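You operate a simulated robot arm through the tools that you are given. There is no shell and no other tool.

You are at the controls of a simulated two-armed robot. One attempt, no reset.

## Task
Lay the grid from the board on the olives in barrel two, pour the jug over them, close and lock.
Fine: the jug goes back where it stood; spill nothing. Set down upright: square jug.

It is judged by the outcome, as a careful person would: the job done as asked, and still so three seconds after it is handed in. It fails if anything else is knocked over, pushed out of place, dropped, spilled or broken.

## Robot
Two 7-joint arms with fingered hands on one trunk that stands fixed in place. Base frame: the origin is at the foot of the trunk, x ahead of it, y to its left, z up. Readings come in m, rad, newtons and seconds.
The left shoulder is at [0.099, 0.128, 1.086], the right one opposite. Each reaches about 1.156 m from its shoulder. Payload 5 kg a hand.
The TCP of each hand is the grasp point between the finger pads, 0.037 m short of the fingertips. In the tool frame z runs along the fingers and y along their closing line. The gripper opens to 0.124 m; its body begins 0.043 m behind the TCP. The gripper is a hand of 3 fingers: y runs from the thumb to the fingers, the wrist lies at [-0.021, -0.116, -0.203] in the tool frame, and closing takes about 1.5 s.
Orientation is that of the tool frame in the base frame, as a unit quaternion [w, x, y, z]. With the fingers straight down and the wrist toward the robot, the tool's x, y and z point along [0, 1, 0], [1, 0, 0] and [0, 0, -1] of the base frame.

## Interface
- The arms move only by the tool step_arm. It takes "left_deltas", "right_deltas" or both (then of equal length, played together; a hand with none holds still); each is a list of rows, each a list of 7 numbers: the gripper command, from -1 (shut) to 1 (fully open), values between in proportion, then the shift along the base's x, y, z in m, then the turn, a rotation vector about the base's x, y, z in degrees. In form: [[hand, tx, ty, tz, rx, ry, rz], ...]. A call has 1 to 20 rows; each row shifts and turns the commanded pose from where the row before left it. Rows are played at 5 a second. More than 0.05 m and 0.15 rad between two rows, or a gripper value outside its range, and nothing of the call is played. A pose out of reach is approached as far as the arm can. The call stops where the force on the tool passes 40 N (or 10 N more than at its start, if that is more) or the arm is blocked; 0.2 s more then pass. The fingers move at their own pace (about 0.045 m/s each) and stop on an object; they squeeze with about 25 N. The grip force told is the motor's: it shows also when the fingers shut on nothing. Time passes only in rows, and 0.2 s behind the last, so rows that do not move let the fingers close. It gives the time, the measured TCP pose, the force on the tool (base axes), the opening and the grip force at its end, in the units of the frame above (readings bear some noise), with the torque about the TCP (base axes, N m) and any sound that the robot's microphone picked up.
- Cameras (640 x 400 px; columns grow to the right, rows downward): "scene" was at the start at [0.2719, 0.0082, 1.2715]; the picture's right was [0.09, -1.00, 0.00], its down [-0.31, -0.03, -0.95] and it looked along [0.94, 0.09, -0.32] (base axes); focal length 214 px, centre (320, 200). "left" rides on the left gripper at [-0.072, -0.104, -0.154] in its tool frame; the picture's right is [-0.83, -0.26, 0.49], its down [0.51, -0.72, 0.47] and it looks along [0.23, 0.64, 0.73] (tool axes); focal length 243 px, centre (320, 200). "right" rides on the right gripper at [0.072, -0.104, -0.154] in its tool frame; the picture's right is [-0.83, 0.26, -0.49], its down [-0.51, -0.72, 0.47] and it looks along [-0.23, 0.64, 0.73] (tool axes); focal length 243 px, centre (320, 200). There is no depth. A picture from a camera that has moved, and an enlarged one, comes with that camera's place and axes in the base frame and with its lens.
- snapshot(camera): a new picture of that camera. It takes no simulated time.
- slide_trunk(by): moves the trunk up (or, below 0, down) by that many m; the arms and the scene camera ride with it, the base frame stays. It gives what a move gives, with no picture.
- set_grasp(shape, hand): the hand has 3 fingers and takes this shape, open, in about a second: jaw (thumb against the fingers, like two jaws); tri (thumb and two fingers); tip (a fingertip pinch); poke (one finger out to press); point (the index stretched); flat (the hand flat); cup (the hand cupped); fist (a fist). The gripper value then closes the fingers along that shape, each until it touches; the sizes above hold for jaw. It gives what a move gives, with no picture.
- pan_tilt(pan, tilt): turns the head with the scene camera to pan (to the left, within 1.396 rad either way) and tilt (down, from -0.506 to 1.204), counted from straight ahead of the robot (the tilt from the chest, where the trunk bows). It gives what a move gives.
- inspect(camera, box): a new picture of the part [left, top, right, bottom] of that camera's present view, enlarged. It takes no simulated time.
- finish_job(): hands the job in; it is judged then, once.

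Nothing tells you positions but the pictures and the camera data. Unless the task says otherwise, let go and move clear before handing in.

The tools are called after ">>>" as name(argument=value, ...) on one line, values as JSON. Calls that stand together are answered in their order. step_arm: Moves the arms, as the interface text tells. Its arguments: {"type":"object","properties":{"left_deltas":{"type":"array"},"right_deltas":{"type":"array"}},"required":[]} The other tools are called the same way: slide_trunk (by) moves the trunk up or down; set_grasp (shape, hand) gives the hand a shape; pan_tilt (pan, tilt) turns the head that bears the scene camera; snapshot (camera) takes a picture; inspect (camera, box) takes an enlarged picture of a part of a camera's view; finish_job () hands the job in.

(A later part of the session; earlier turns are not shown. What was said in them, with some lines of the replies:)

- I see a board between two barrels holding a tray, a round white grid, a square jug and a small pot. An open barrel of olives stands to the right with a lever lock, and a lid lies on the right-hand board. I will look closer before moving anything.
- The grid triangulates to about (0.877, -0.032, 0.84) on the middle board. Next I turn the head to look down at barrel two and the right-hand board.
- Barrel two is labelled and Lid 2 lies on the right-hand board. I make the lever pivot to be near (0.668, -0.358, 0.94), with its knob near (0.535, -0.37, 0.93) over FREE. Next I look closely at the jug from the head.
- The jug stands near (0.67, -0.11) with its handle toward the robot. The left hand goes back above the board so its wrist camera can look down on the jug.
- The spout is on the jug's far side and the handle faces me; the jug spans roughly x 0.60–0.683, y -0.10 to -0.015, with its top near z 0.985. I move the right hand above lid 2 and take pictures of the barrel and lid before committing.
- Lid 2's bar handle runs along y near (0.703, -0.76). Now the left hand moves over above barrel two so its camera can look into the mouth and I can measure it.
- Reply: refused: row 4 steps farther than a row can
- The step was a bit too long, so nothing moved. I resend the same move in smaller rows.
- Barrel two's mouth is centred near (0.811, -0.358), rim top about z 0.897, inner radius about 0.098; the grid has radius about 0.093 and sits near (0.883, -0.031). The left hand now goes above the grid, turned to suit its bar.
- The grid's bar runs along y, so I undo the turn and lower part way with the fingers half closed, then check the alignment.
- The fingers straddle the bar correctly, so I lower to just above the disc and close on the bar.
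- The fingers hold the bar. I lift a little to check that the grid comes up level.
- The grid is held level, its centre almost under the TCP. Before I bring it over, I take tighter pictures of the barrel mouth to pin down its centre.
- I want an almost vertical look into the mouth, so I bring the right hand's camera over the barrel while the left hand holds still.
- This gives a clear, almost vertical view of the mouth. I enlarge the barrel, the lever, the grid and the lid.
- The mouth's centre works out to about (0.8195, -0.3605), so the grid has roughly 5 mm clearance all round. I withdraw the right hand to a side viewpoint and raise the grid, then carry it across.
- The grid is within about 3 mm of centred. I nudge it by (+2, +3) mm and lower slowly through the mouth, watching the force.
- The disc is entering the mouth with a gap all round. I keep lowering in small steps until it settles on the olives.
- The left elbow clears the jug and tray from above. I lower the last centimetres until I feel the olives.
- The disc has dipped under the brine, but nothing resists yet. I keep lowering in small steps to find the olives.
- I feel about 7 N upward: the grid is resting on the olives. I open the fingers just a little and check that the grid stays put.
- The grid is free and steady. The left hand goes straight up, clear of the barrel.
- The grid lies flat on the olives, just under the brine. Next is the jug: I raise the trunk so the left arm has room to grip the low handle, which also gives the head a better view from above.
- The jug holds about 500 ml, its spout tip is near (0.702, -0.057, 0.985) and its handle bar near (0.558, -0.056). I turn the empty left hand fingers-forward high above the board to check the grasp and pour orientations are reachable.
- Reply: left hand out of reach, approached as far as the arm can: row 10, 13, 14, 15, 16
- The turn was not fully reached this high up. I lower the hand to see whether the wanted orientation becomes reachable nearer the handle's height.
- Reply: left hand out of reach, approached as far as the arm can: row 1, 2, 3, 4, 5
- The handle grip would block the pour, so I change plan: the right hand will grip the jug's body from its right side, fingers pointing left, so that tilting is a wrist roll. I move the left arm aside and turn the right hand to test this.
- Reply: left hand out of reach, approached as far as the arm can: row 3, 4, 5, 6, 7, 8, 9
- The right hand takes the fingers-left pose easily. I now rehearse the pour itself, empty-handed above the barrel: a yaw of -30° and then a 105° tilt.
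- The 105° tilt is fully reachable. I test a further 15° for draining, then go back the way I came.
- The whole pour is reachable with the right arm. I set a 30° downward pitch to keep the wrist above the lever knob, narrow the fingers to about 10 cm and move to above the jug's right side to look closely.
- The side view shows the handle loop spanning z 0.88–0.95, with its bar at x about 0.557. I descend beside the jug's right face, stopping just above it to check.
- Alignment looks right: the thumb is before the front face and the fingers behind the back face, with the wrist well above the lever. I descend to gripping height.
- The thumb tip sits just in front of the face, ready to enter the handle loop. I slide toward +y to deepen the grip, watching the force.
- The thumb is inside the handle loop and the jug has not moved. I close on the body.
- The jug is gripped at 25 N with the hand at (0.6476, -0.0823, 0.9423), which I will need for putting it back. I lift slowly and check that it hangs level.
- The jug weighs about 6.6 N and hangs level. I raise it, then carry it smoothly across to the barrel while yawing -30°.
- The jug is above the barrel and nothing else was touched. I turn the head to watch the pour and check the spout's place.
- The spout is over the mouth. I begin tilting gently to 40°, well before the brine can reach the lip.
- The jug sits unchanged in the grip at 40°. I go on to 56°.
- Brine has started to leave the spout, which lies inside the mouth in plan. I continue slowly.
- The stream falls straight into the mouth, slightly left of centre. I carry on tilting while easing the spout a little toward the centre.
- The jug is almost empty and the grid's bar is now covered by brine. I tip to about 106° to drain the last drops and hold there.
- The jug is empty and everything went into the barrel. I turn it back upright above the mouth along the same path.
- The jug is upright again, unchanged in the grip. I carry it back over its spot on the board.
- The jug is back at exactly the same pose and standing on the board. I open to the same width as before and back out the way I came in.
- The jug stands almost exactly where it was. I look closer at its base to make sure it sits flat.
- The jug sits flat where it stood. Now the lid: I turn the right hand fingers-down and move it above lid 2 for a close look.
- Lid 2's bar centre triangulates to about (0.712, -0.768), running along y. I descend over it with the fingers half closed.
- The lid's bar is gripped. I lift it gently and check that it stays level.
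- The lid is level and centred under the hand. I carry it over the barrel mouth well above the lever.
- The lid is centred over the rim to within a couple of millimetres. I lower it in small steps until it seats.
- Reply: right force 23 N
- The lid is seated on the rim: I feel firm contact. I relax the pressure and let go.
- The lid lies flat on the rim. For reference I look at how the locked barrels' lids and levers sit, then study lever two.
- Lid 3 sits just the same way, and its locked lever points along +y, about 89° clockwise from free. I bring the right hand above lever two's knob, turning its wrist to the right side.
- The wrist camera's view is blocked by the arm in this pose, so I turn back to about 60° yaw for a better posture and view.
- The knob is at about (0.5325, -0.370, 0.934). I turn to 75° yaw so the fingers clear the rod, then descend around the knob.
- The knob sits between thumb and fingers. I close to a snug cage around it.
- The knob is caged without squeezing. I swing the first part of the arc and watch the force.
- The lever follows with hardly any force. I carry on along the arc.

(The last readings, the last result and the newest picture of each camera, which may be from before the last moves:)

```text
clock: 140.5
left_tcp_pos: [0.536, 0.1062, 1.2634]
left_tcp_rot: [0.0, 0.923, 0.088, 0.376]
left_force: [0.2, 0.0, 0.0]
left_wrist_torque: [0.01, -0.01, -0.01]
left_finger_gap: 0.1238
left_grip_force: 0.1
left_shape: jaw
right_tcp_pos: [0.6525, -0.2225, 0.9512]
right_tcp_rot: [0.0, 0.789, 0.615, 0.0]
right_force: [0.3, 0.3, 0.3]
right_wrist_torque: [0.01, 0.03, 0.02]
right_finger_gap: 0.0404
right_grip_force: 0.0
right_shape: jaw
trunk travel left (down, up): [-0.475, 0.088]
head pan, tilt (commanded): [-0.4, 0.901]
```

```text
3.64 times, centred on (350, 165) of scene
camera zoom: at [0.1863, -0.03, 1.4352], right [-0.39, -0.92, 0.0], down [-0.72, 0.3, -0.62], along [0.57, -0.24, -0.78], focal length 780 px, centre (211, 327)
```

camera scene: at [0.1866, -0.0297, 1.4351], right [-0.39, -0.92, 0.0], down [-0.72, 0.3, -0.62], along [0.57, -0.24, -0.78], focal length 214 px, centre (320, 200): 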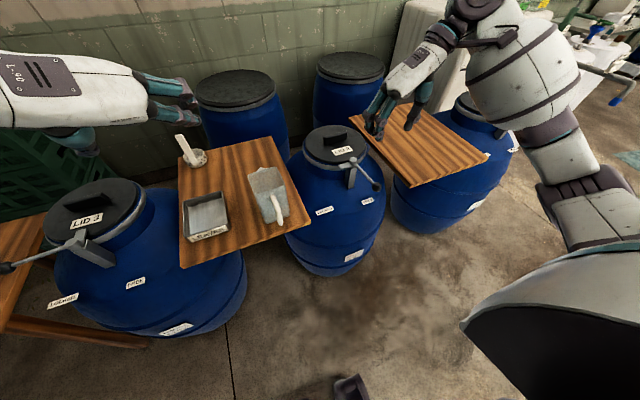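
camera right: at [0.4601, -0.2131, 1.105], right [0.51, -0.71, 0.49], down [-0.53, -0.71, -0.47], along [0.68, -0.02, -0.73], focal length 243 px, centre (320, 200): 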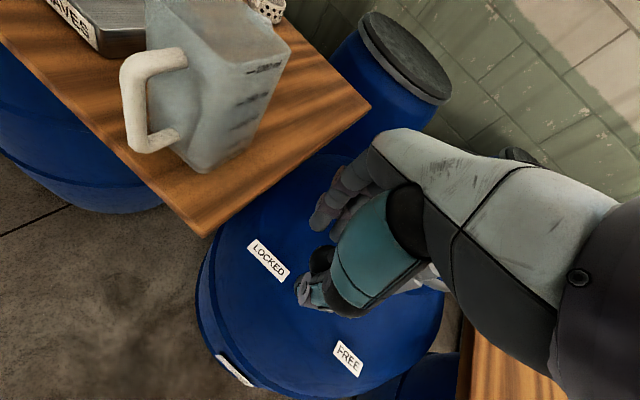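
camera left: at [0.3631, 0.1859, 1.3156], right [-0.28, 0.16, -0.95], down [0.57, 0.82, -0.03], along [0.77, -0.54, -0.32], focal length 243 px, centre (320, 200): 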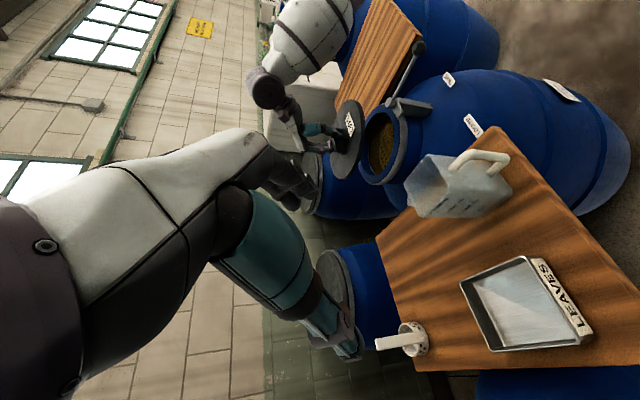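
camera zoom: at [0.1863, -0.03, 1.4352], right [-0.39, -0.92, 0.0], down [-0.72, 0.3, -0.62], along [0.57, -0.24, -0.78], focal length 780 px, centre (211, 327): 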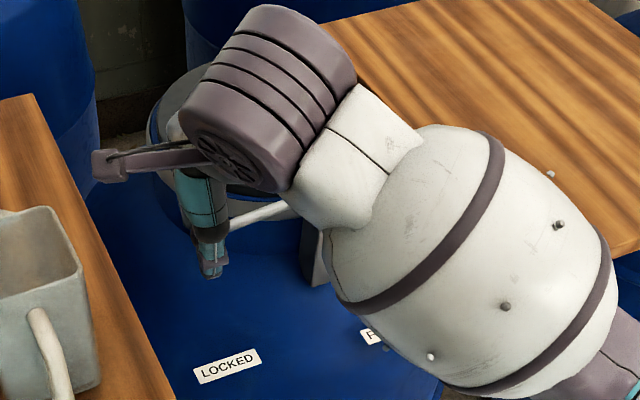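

The knob is now near the locked angle. I push a little further to feel for the end stop.

>>> step_arm(right_deltas=[[-0.35, 0.005, 0.0004, 0, 0, 0, -2], [-0.35, 0.005, 0.0002, 0, 0, 0, -2], [-0.35, 0.004, 0, 0, 0, 0, -2], [-0.35, 0, 0, 0, 0, 0, 0]])

>>> inspect(camera="left", box=[340, 50, 480, 190])

>>> inspect(camera="right", box=[200, 140, 440, 380])

```text
clock: 141.5
left_tcp_pos: [0.5357, 0.1066, 1.263]
left_tcp_rot: [-0.001, 0.922, 0.088, 0.376]
left_force: [1.1, 0.6, -0.3]
left_wrist_torque: [0.02, -0.02, -0.01]
left_finger_gap: 0.1239
left_grip_force: 0.0
left_shape: jaw
right_tcp_pos: [0.6656, -0.221, 0.9509]
right_tcp_rot: [0.001, 0.82, 0.572, -0.001]
right_force: [-0.5, 0.1, 1.1]
right_wrist_torque: [0.0, 0.02, -0.02]
right_finger_gap: 0.0407
right_grip_force: 0.1
right_shape: jaw
trunk travel left (down, up): [-0.475, 0.088]
head pan, tilt (commanded): [-0.4, 0.901]
```

```text
2.86 times, centred on (410, 120) of left
camera zoom: at [0.3625, 0.186, 1.3158], right [-0.28, 0.16, -0.95], down [0.57, 0.82, -0.03], along [0.77, -0.54, -0.32], focal length 693 px, centre (63, 429)
```

zoom: 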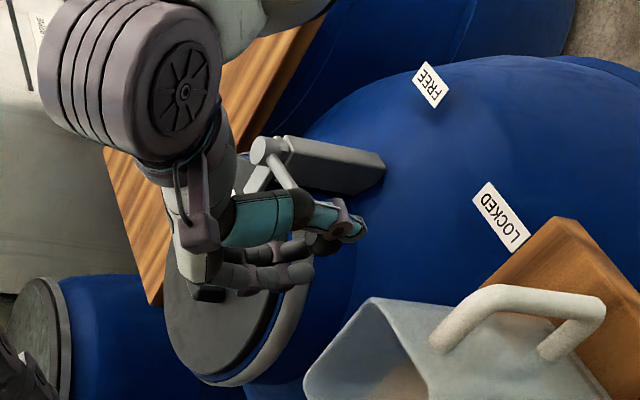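

```text
1.67 times, centred on (320, 260) of right
camera zoom: at [0.5937, -0.1174, 1.1056], right [-0.04, -0.87, 0.49], down [-0.85, -0.23, -0.47], along [0.52, -0.44, -0.73], focal length 404 px, centre (320, 100)
```

zoom: 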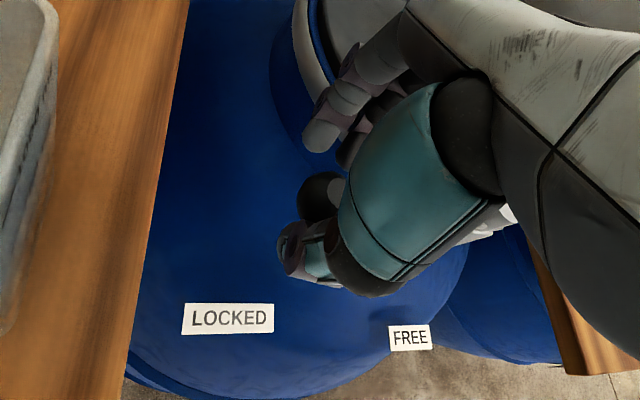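

>>> step_arm(right_deltas=[[-0.35, 0.004, -0.0002, 0, 0, 0, -1.5], [-0.35, 0.004, -0.0004, 0, 0, 0, -1.5], [-0.35, 0, 0, 0, 0, 0, 0]])

>>> inspect(camera="left", box=[340, 50, 480, 190])

>>> inspect(camera="right", box=[200, 140, 440, 380])

```text
clock: 142.3
left_tcp_pos: [0.5354, 0.1055, 1.263]
left_tcp_rot: [0.0, 0.922, 0.088, 0.376]
left_force: [-0.2, -0.1, 0.2]
left_wrist_torque: [0.0, -0.01, 0.03]
left_finger_gap: 0.1239
left_grip_force: 0.1
left_shape: jaw
right_tcp_pos: [0.6732, -0.2216, 0.9523]
right_tcp_rot: [0.0, 0.835, 0.55, 0.0]
right_force: [-4.2, 1.0, 0.0]
right_wrist_torque: [0.02, 0.17, 0.04]
right_finger_gap: 0.0427
right_grip_force: 0.1
right_shape: jaw
trunk travel left (down, up): [-0.475, 0.088]
head pan, tilt (commanded): [-0.4, 0.901]
```

```text
2.86 times, centred on (410, 120) of left
camera zoom: at [0.362, 0.1861, 1.3159], right [-0.28, 0.16, -0.95], down [0.57, 0.82, -0.03], along [0.78, -0.54, -0.32], focal length 693 px, centre (63, 429)
```

zoom: 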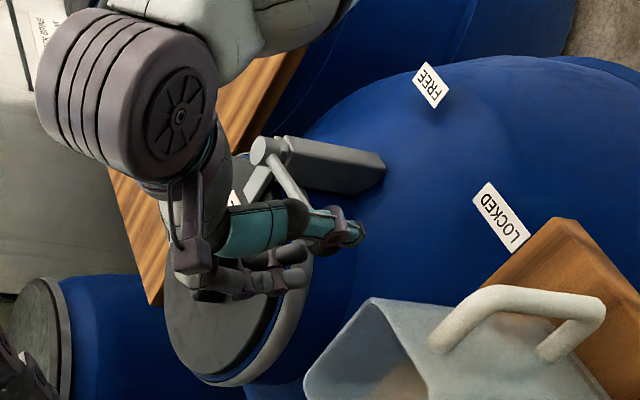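

```text
1.67 times, centred on (320, 260) of right
camera zoom: at [0.6067, -0.114, 1.1055], right [-0.09, -0.87, 0.49], down [-0.86, -0.18, -0.47], along [0.5, -0.47, -0.73], focal length 404 px, centre (320, 100)
```

zoom: 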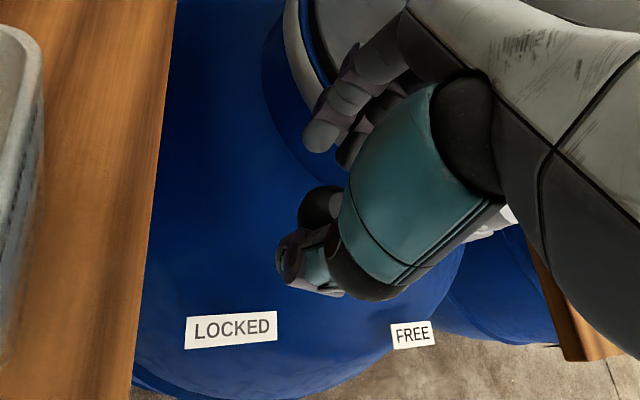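

>>> step_arm(right_deltas=[[-0.35, 0.004, -0.0004, 0, 0, 0, -1], [-0.35, 0.004, -0.0005, 0, 0, 0, -1], [-0.35, 0, 0, 0, 0, 0, 0]])

>>> inspect(camera="left", box=[340, 50, 480, 190])

>>> inspect(camera="right", box=[200, 140, 440, 380])

```text
clock: 143.1
left_tcp_pos: [0.536, 0.1065, 1.2635]
left_tcp_rot: [-0.001, 0.922, 0.088, 0.376]
left_force: [0.2, -1.0, 0.3]
left_wrist_torque: [0.02, 0.01, 0.01]
left_finger_gap: 0.1237
left_grip_force: 0.1
left_shape: jaw
right_tcp_pos: [0.6813, -0.2223, 0.9512]
right_tcp_rot: [0.0, 0.844, 0.536, -0.001]
right_force: [-8.5, 3.2, -0.4]
right_wrist_torque: [0.08, 0.22, 0.03]
right_finger_gap: 0.0451
right_grip_force: 0.1
right_shape: jaw
trunk travel left (down, up): [-0.475, 0.088]
head pan, tilt (commanded): [-0.4, 0.901]
```

```text
2.86 times, centred on (410, 120) of left
camera zoom: at [0.3615, 0.1862, 1.316], right [-0.28, 0.16, -0.95], down [0.57, 0.82, -0.03], along [0.78, -0.54, -0.32], focal length 693 px, centre (63, 429)
```

zoom: 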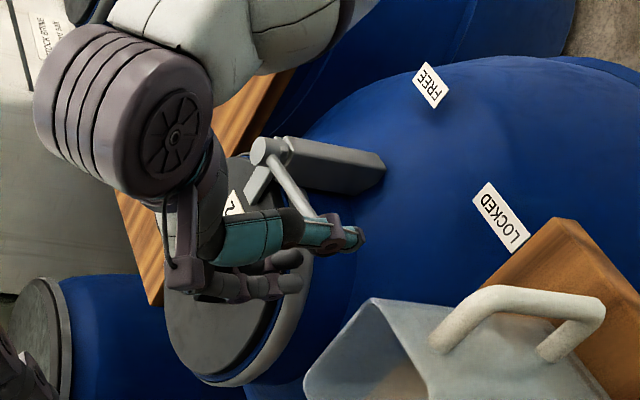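

```text
1.67 times, centred on (320, 260) of right
camera zoom: at [0.6178, -0.1121, 1.1054], right [-0.12, -0.86, 0.49], down [-0.87, -0.15, -0.47], along [0.48, -0.48, -0.73], focal length 404 px, centre (320, 100)
```

zoom: 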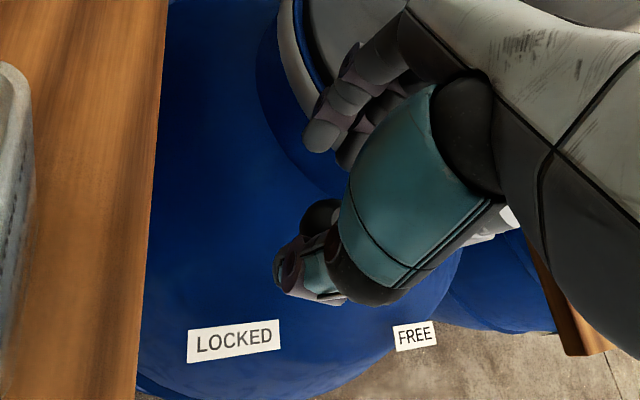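

The resistance rises steadily while the lever no longer moves, so it is at its stop. I back off, open and lift away to look.

>>> step_arm(right_deltas=[[-0.35, -0.008, 0.0005, 0, 0, 0, 0], [-0.1, -0.006, 0.0003, 0, 0, 0, 0], [0.1, -0.005, 0.0002, 0, 0, 0, 0], [0.15, -0.004, 0, 0, 0, 0, 0], [0.15, 0, 0, 0, 0, 0, 0]])

>>> inspect(camera="right", box=[200, 140, 440, 380])

>>> inspect(camera="left", box=[340, 50, 480, 190])

```text
clock: 144.3
left_tcp_pos: [0.5353, 0.106, 1.2633]
left_tcp_rot: [-0.001, 0.922, 0.088, 0.376]
left_force: [0.5, 0.8, 0.5]
left_wrist_torque: [0.02, 0.0, 0.0]
left_finger_gap: 0.1235
left_grip_force: 0.1
left_shape: jaw
right_tcp_pos: [0.6602, -0.2231, 0.95]
right_tcp_rot: [0.001, 0.845, 0.535, -0.001]
right_force: [-0.1, 0.0, 0.2]
right_wrist_torque: [-0.01, -0.02, 0.0]
right_finger_gap: 0.0709
right_grip_force: 0.1
right_shape: jaw
trunk travel left (down, up): [-0.475, 0.088]
head pan, tilt (commanded): [-0.4, 0.901]
```

```text
1.67 times, centred on (320, 260) of right
camera zoom: at [0.5963, -0.112, 1.1049], right [-0.12, -0.86, 0.49], down [-0.87, -0.15, -0.47], along [0.48, -0.48, -0.73], focal length 404 px, centre (320, 100)
```

zoom: 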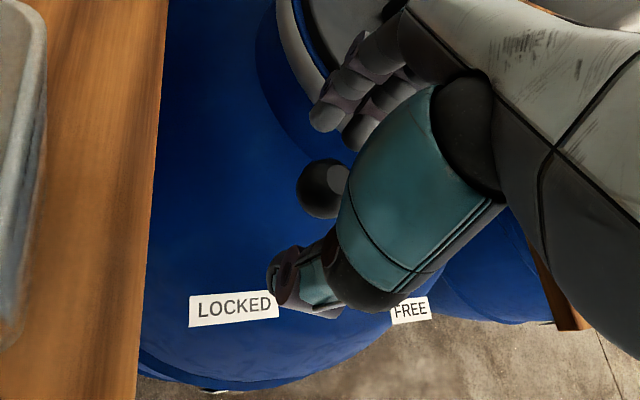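

```text
2.86 times, centred on (410, 120) of left
camera zoom: at [0.3626, 0.186, 1.3158], right [-0.28, 0.16, -0.95], down [0.57, 0.82, -0.03], along [0.77, -0.54, -0.32], focal length 693 px, centre (63, 429)
```

zoom: 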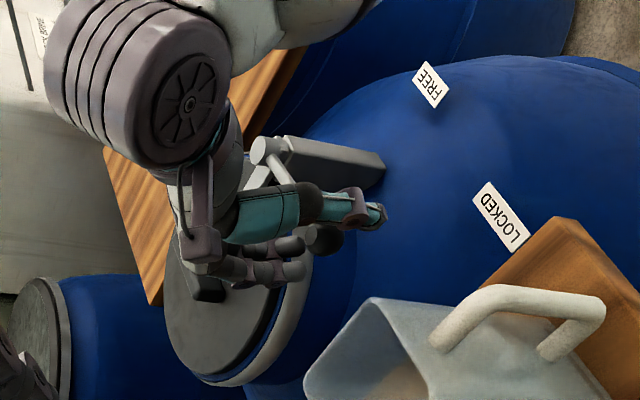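

>>> step_arm(right_deltas=[[0.15, 0, 0, 0.015, 0, 0, 0], [0.15, 0, 0, 0.03, 0, 0, 0], [0.15, 0, 0, 0.04, 0, 0, 0], [0.15, 0, 0, 0.04, 0, 0, 0], [0.15, 0, 0, 0.04, 0, 0, 0], [0.15, -0.02, -0.03, 0.02, 0, 0, 7], [0.15, -0.02, -0.04, 0, 0, 0, 7], [0.15, -0.02, -0.04, 0, 0, 0, 7], [0.15, -0.02, -0.04, 0, 0, 0, 4], [0.15, -0.02, -0.04, 0, 0, 0, 0], [0.15, -0.02, -0.04, 0, 0, 0, 0], [0.15, 0, -0.04, 0, 0, 0, 0]])

>>> snapshot(camera="scene")

>>> inspect(camera="scene", box=[270, 110, 410, 220])

>>> inspect(camera="left", box=[340, 50, 480, 190])

>>> snapshot(camera="right")

```text
clock: 146.9
left_tcp_pos: [0.5356, 0.1034, 1.263]
left_tcp_rot: [-0.002, 0.922, 0.088, 0.377]
left_force: [-0.2, -0.7, 0.6]
left_wrist_torque: [0.06, 0.0, 0.02]
left_finger_gap: 0.1235
left_grip_force: 0.0
left_shape: jaw
right_tcp_pos: [0.5392, -0.4986, 1.1358]
right_tcp_rot: [0.0, 0.708, 0.706, 0.0]
right_force: [0.0, 0.1, 0.2]
right_wrist_torque: [0.03, -0.02, -0.01]
right_finger_gap: 0.071
right_grip_force: 0.1
right_shape: jaw
trunk travel left (down, up): [-0.475, 0.088]
head pan, tilt (commanded): [-0.4, 0.901]
```

```text
taken
camera scene: at [0.1867, -0.033, 1.435], right [-0.39, -0.92, 0.0], down [-0.72, 0.31, -0.62], along [0.57, -0.24, -0.78], focal length 214 px, centre (320, 200)
```

scene: 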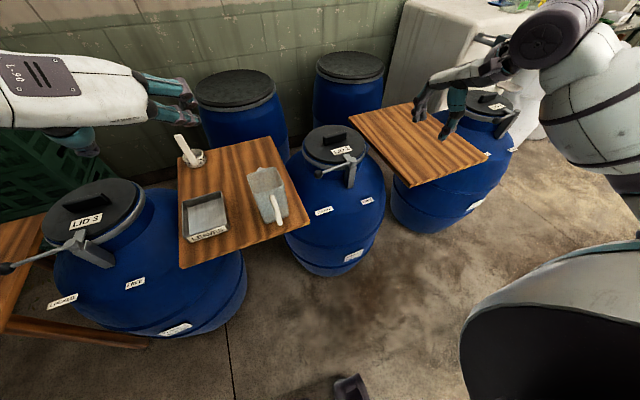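

```text
3.64 times, centred on (340, 165) of scene
camera zoom: at [0.1867, -0.033, 1.435], right [-0.39, -0.92, 0.0], down [-0.72, 0.31, -0.62], along [0.57, -0.24, -0.78], focal length 780 px, centre (247, 327)
```

zoom: 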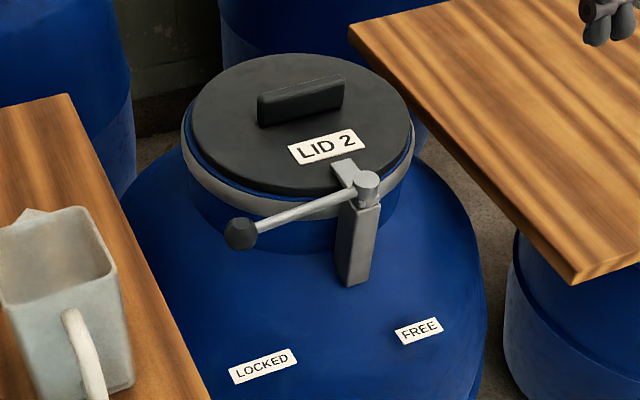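

```text
2.86 times, centred on (410, 120) of left
camera zoom: at [0.3628, 0.183, 1.3161], right [-0.28, 0.16, -0.95], down [0.57, 0.82, -0.03], along [0.77, -0.54, -0.32], focal length 693 px, centre (63, 429)
```

zoom: 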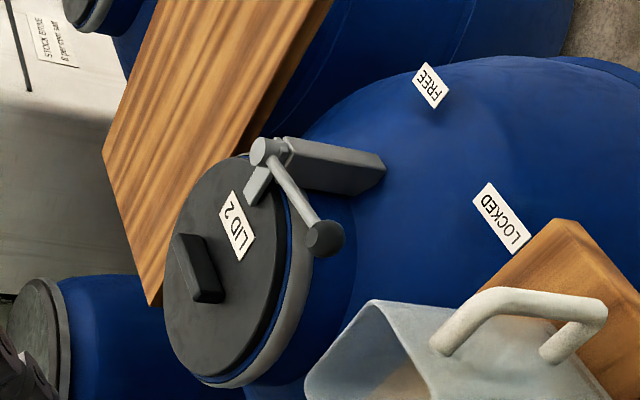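

```text
taken
camera right: at [0.4343, -0.4253, 1.2895], right [0.26, -0.83, 0.49], down [-0.72, -0.51, -0.47], along [0.64, -0.23, -0.73], focal length 243 px, centre (320, 200)
```

right: 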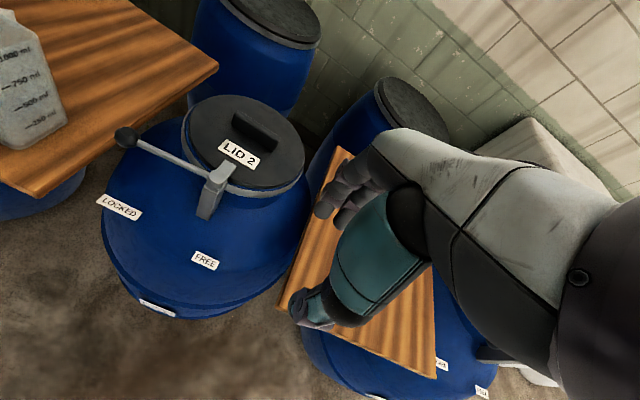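

The lever is locked: its tongue lies over the lid and the knob points along +y like barrel three's. I do a last check of the jug, the boards and the floor for spills or anything out of place.

>>> pan_tilt(pan=-0.15, tilt=0.949)

>>> snapshot(camera="scene")

>>> inspect(camera="scene", box=[270, 130, 370, 230])

>>> inspect(camera="scene", box=[320, 100, 480, 270])

>>> inspect(camera="right", box=[80, 80, 320, 320])

```text
clock: 147.6
left_tcp_pos: [0.5368, 0.1081, 1.2616]
left_tcp_rot: [0.0, 0.922, 0.088, 0.376]
left_force: [0.0, 0.0, 0.2]
left_wrist_torque: [0.0, -0.01, -0.01]
left_finger_gap: 0.1239
left_grip_force: 0.1
left_shape: jaw
right_tcp_pos: [0.5393, -0.4934, 1.1369]
right_tcp_rot: [0.001, 0.708, 0.706, -0.001]
right_force: [-0.7, 0.7, 0.4]
right_wrist_torque: [-0.03, -0.03, -0.02]
right_finger_gap: 0.071
right_grip_force: 0.1
right_shape: jaw
trunk travel left (down, up): [-0.475, 0.088]
head pan, tilt (commanded): [-0.15, 0.949]
```

```text
taken
camera scene: at [0.1885, -0.0101, 1.4316], right [-0.15, -0.99, 0.0], down [-0.8, 0.12, -0.58], along [0.58, -0.09, -0.81], focal length 214 px, centre (320, 200)
```

scene: 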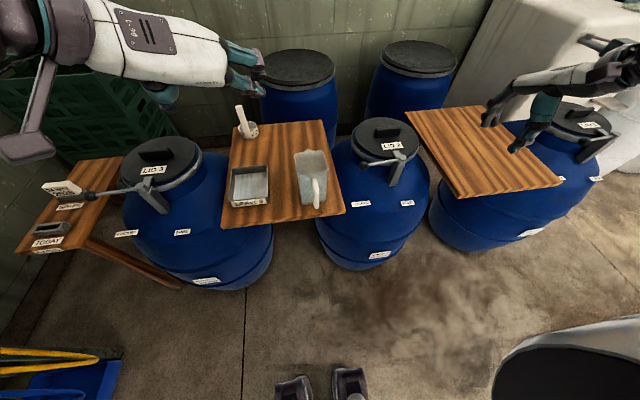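

```text
4.00 times, centred on (320, 180) of scene
camera zoom: at [0.1885, -0.0101, 1.4316], right [-0.15, -0.99, 0.0], down [-0.8, 0.12, -0.58], along [0.58, -0.09, -0.81], focal length 858 px, centre (320, 280)
```

zoom: 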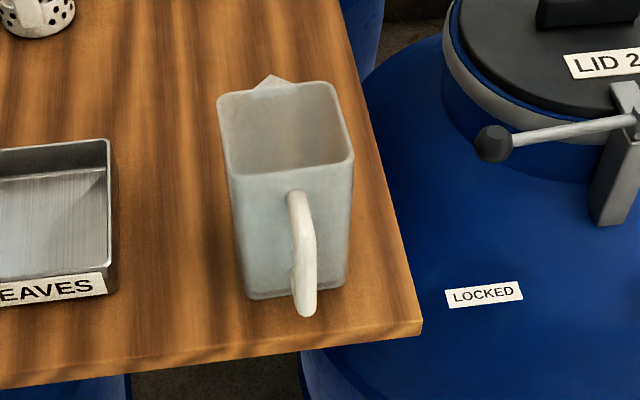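

```text
2.35 times, centred on (400, 185) of scene
camera zoom: at [0.1885, -0.0101, 1.4316], right [-0.15, -0.99, 0.0], down [-0.8, 0.12, -0.58], along [0.58, -0.09, -0.81], focal length 505 px, centre (132, 235)
```

zoom: 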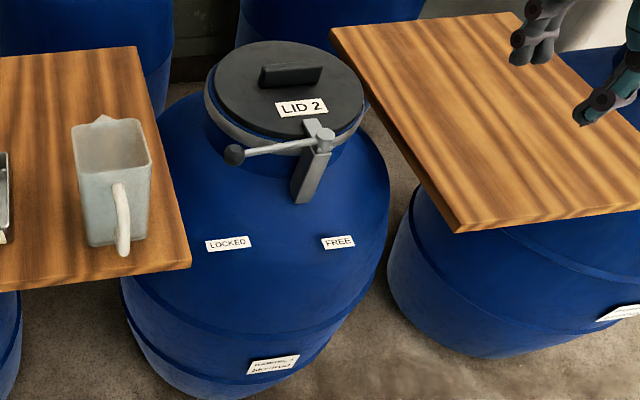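

```text
1.67 times, centred on (200, 200) of right
camera zoom: at [0.4342, -0.4206, 1.291], right [0.26, -0.83, 0.49], down [-0.72, -0.51, -0.47], along [0.64, -0.24, -0.73], focal length 404 px, centre (520, 200)
```

zoom: 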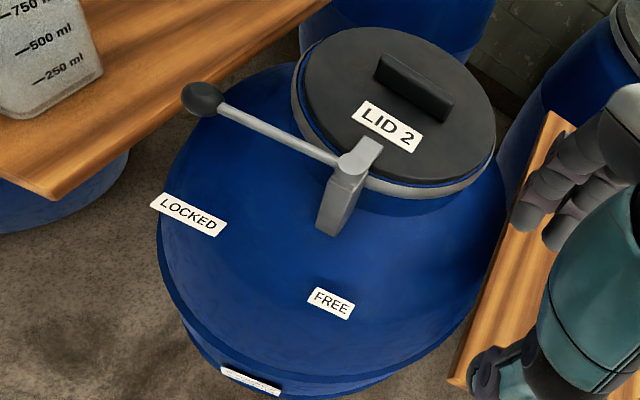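

Everything is done: the grid is on the olives, the jug is emptied and back upright in its place, lid 2 is on with its lever locked. I see no spill and both hands are clear, so I hand in.

>>> finish_job()

```text
The job is handed in.
```

I finished the job and handed it in; I don't have the verdict yet.

- **Grid:** it lies flat on the olives in barrel two, now under the brine.
- **Jug:** I poured all of its brine, about 500 ml, into the barrel. The jug stands upright, within about 4 mm of where it was.
- **Lid and lock:** lid 2 is on barrel two. I swung its lever to its stop on the LOCKED side, so the tongue lies over the lid, as on barrel three. The microphone reported no click, so I judged the lock by that stop and the tongue's position.
- **Surroundings:** I saw no spill in the last pictures, and nothing else looked moved. Both hands are empty and clear; the trunk is still about 0.2 m higher than at the start.
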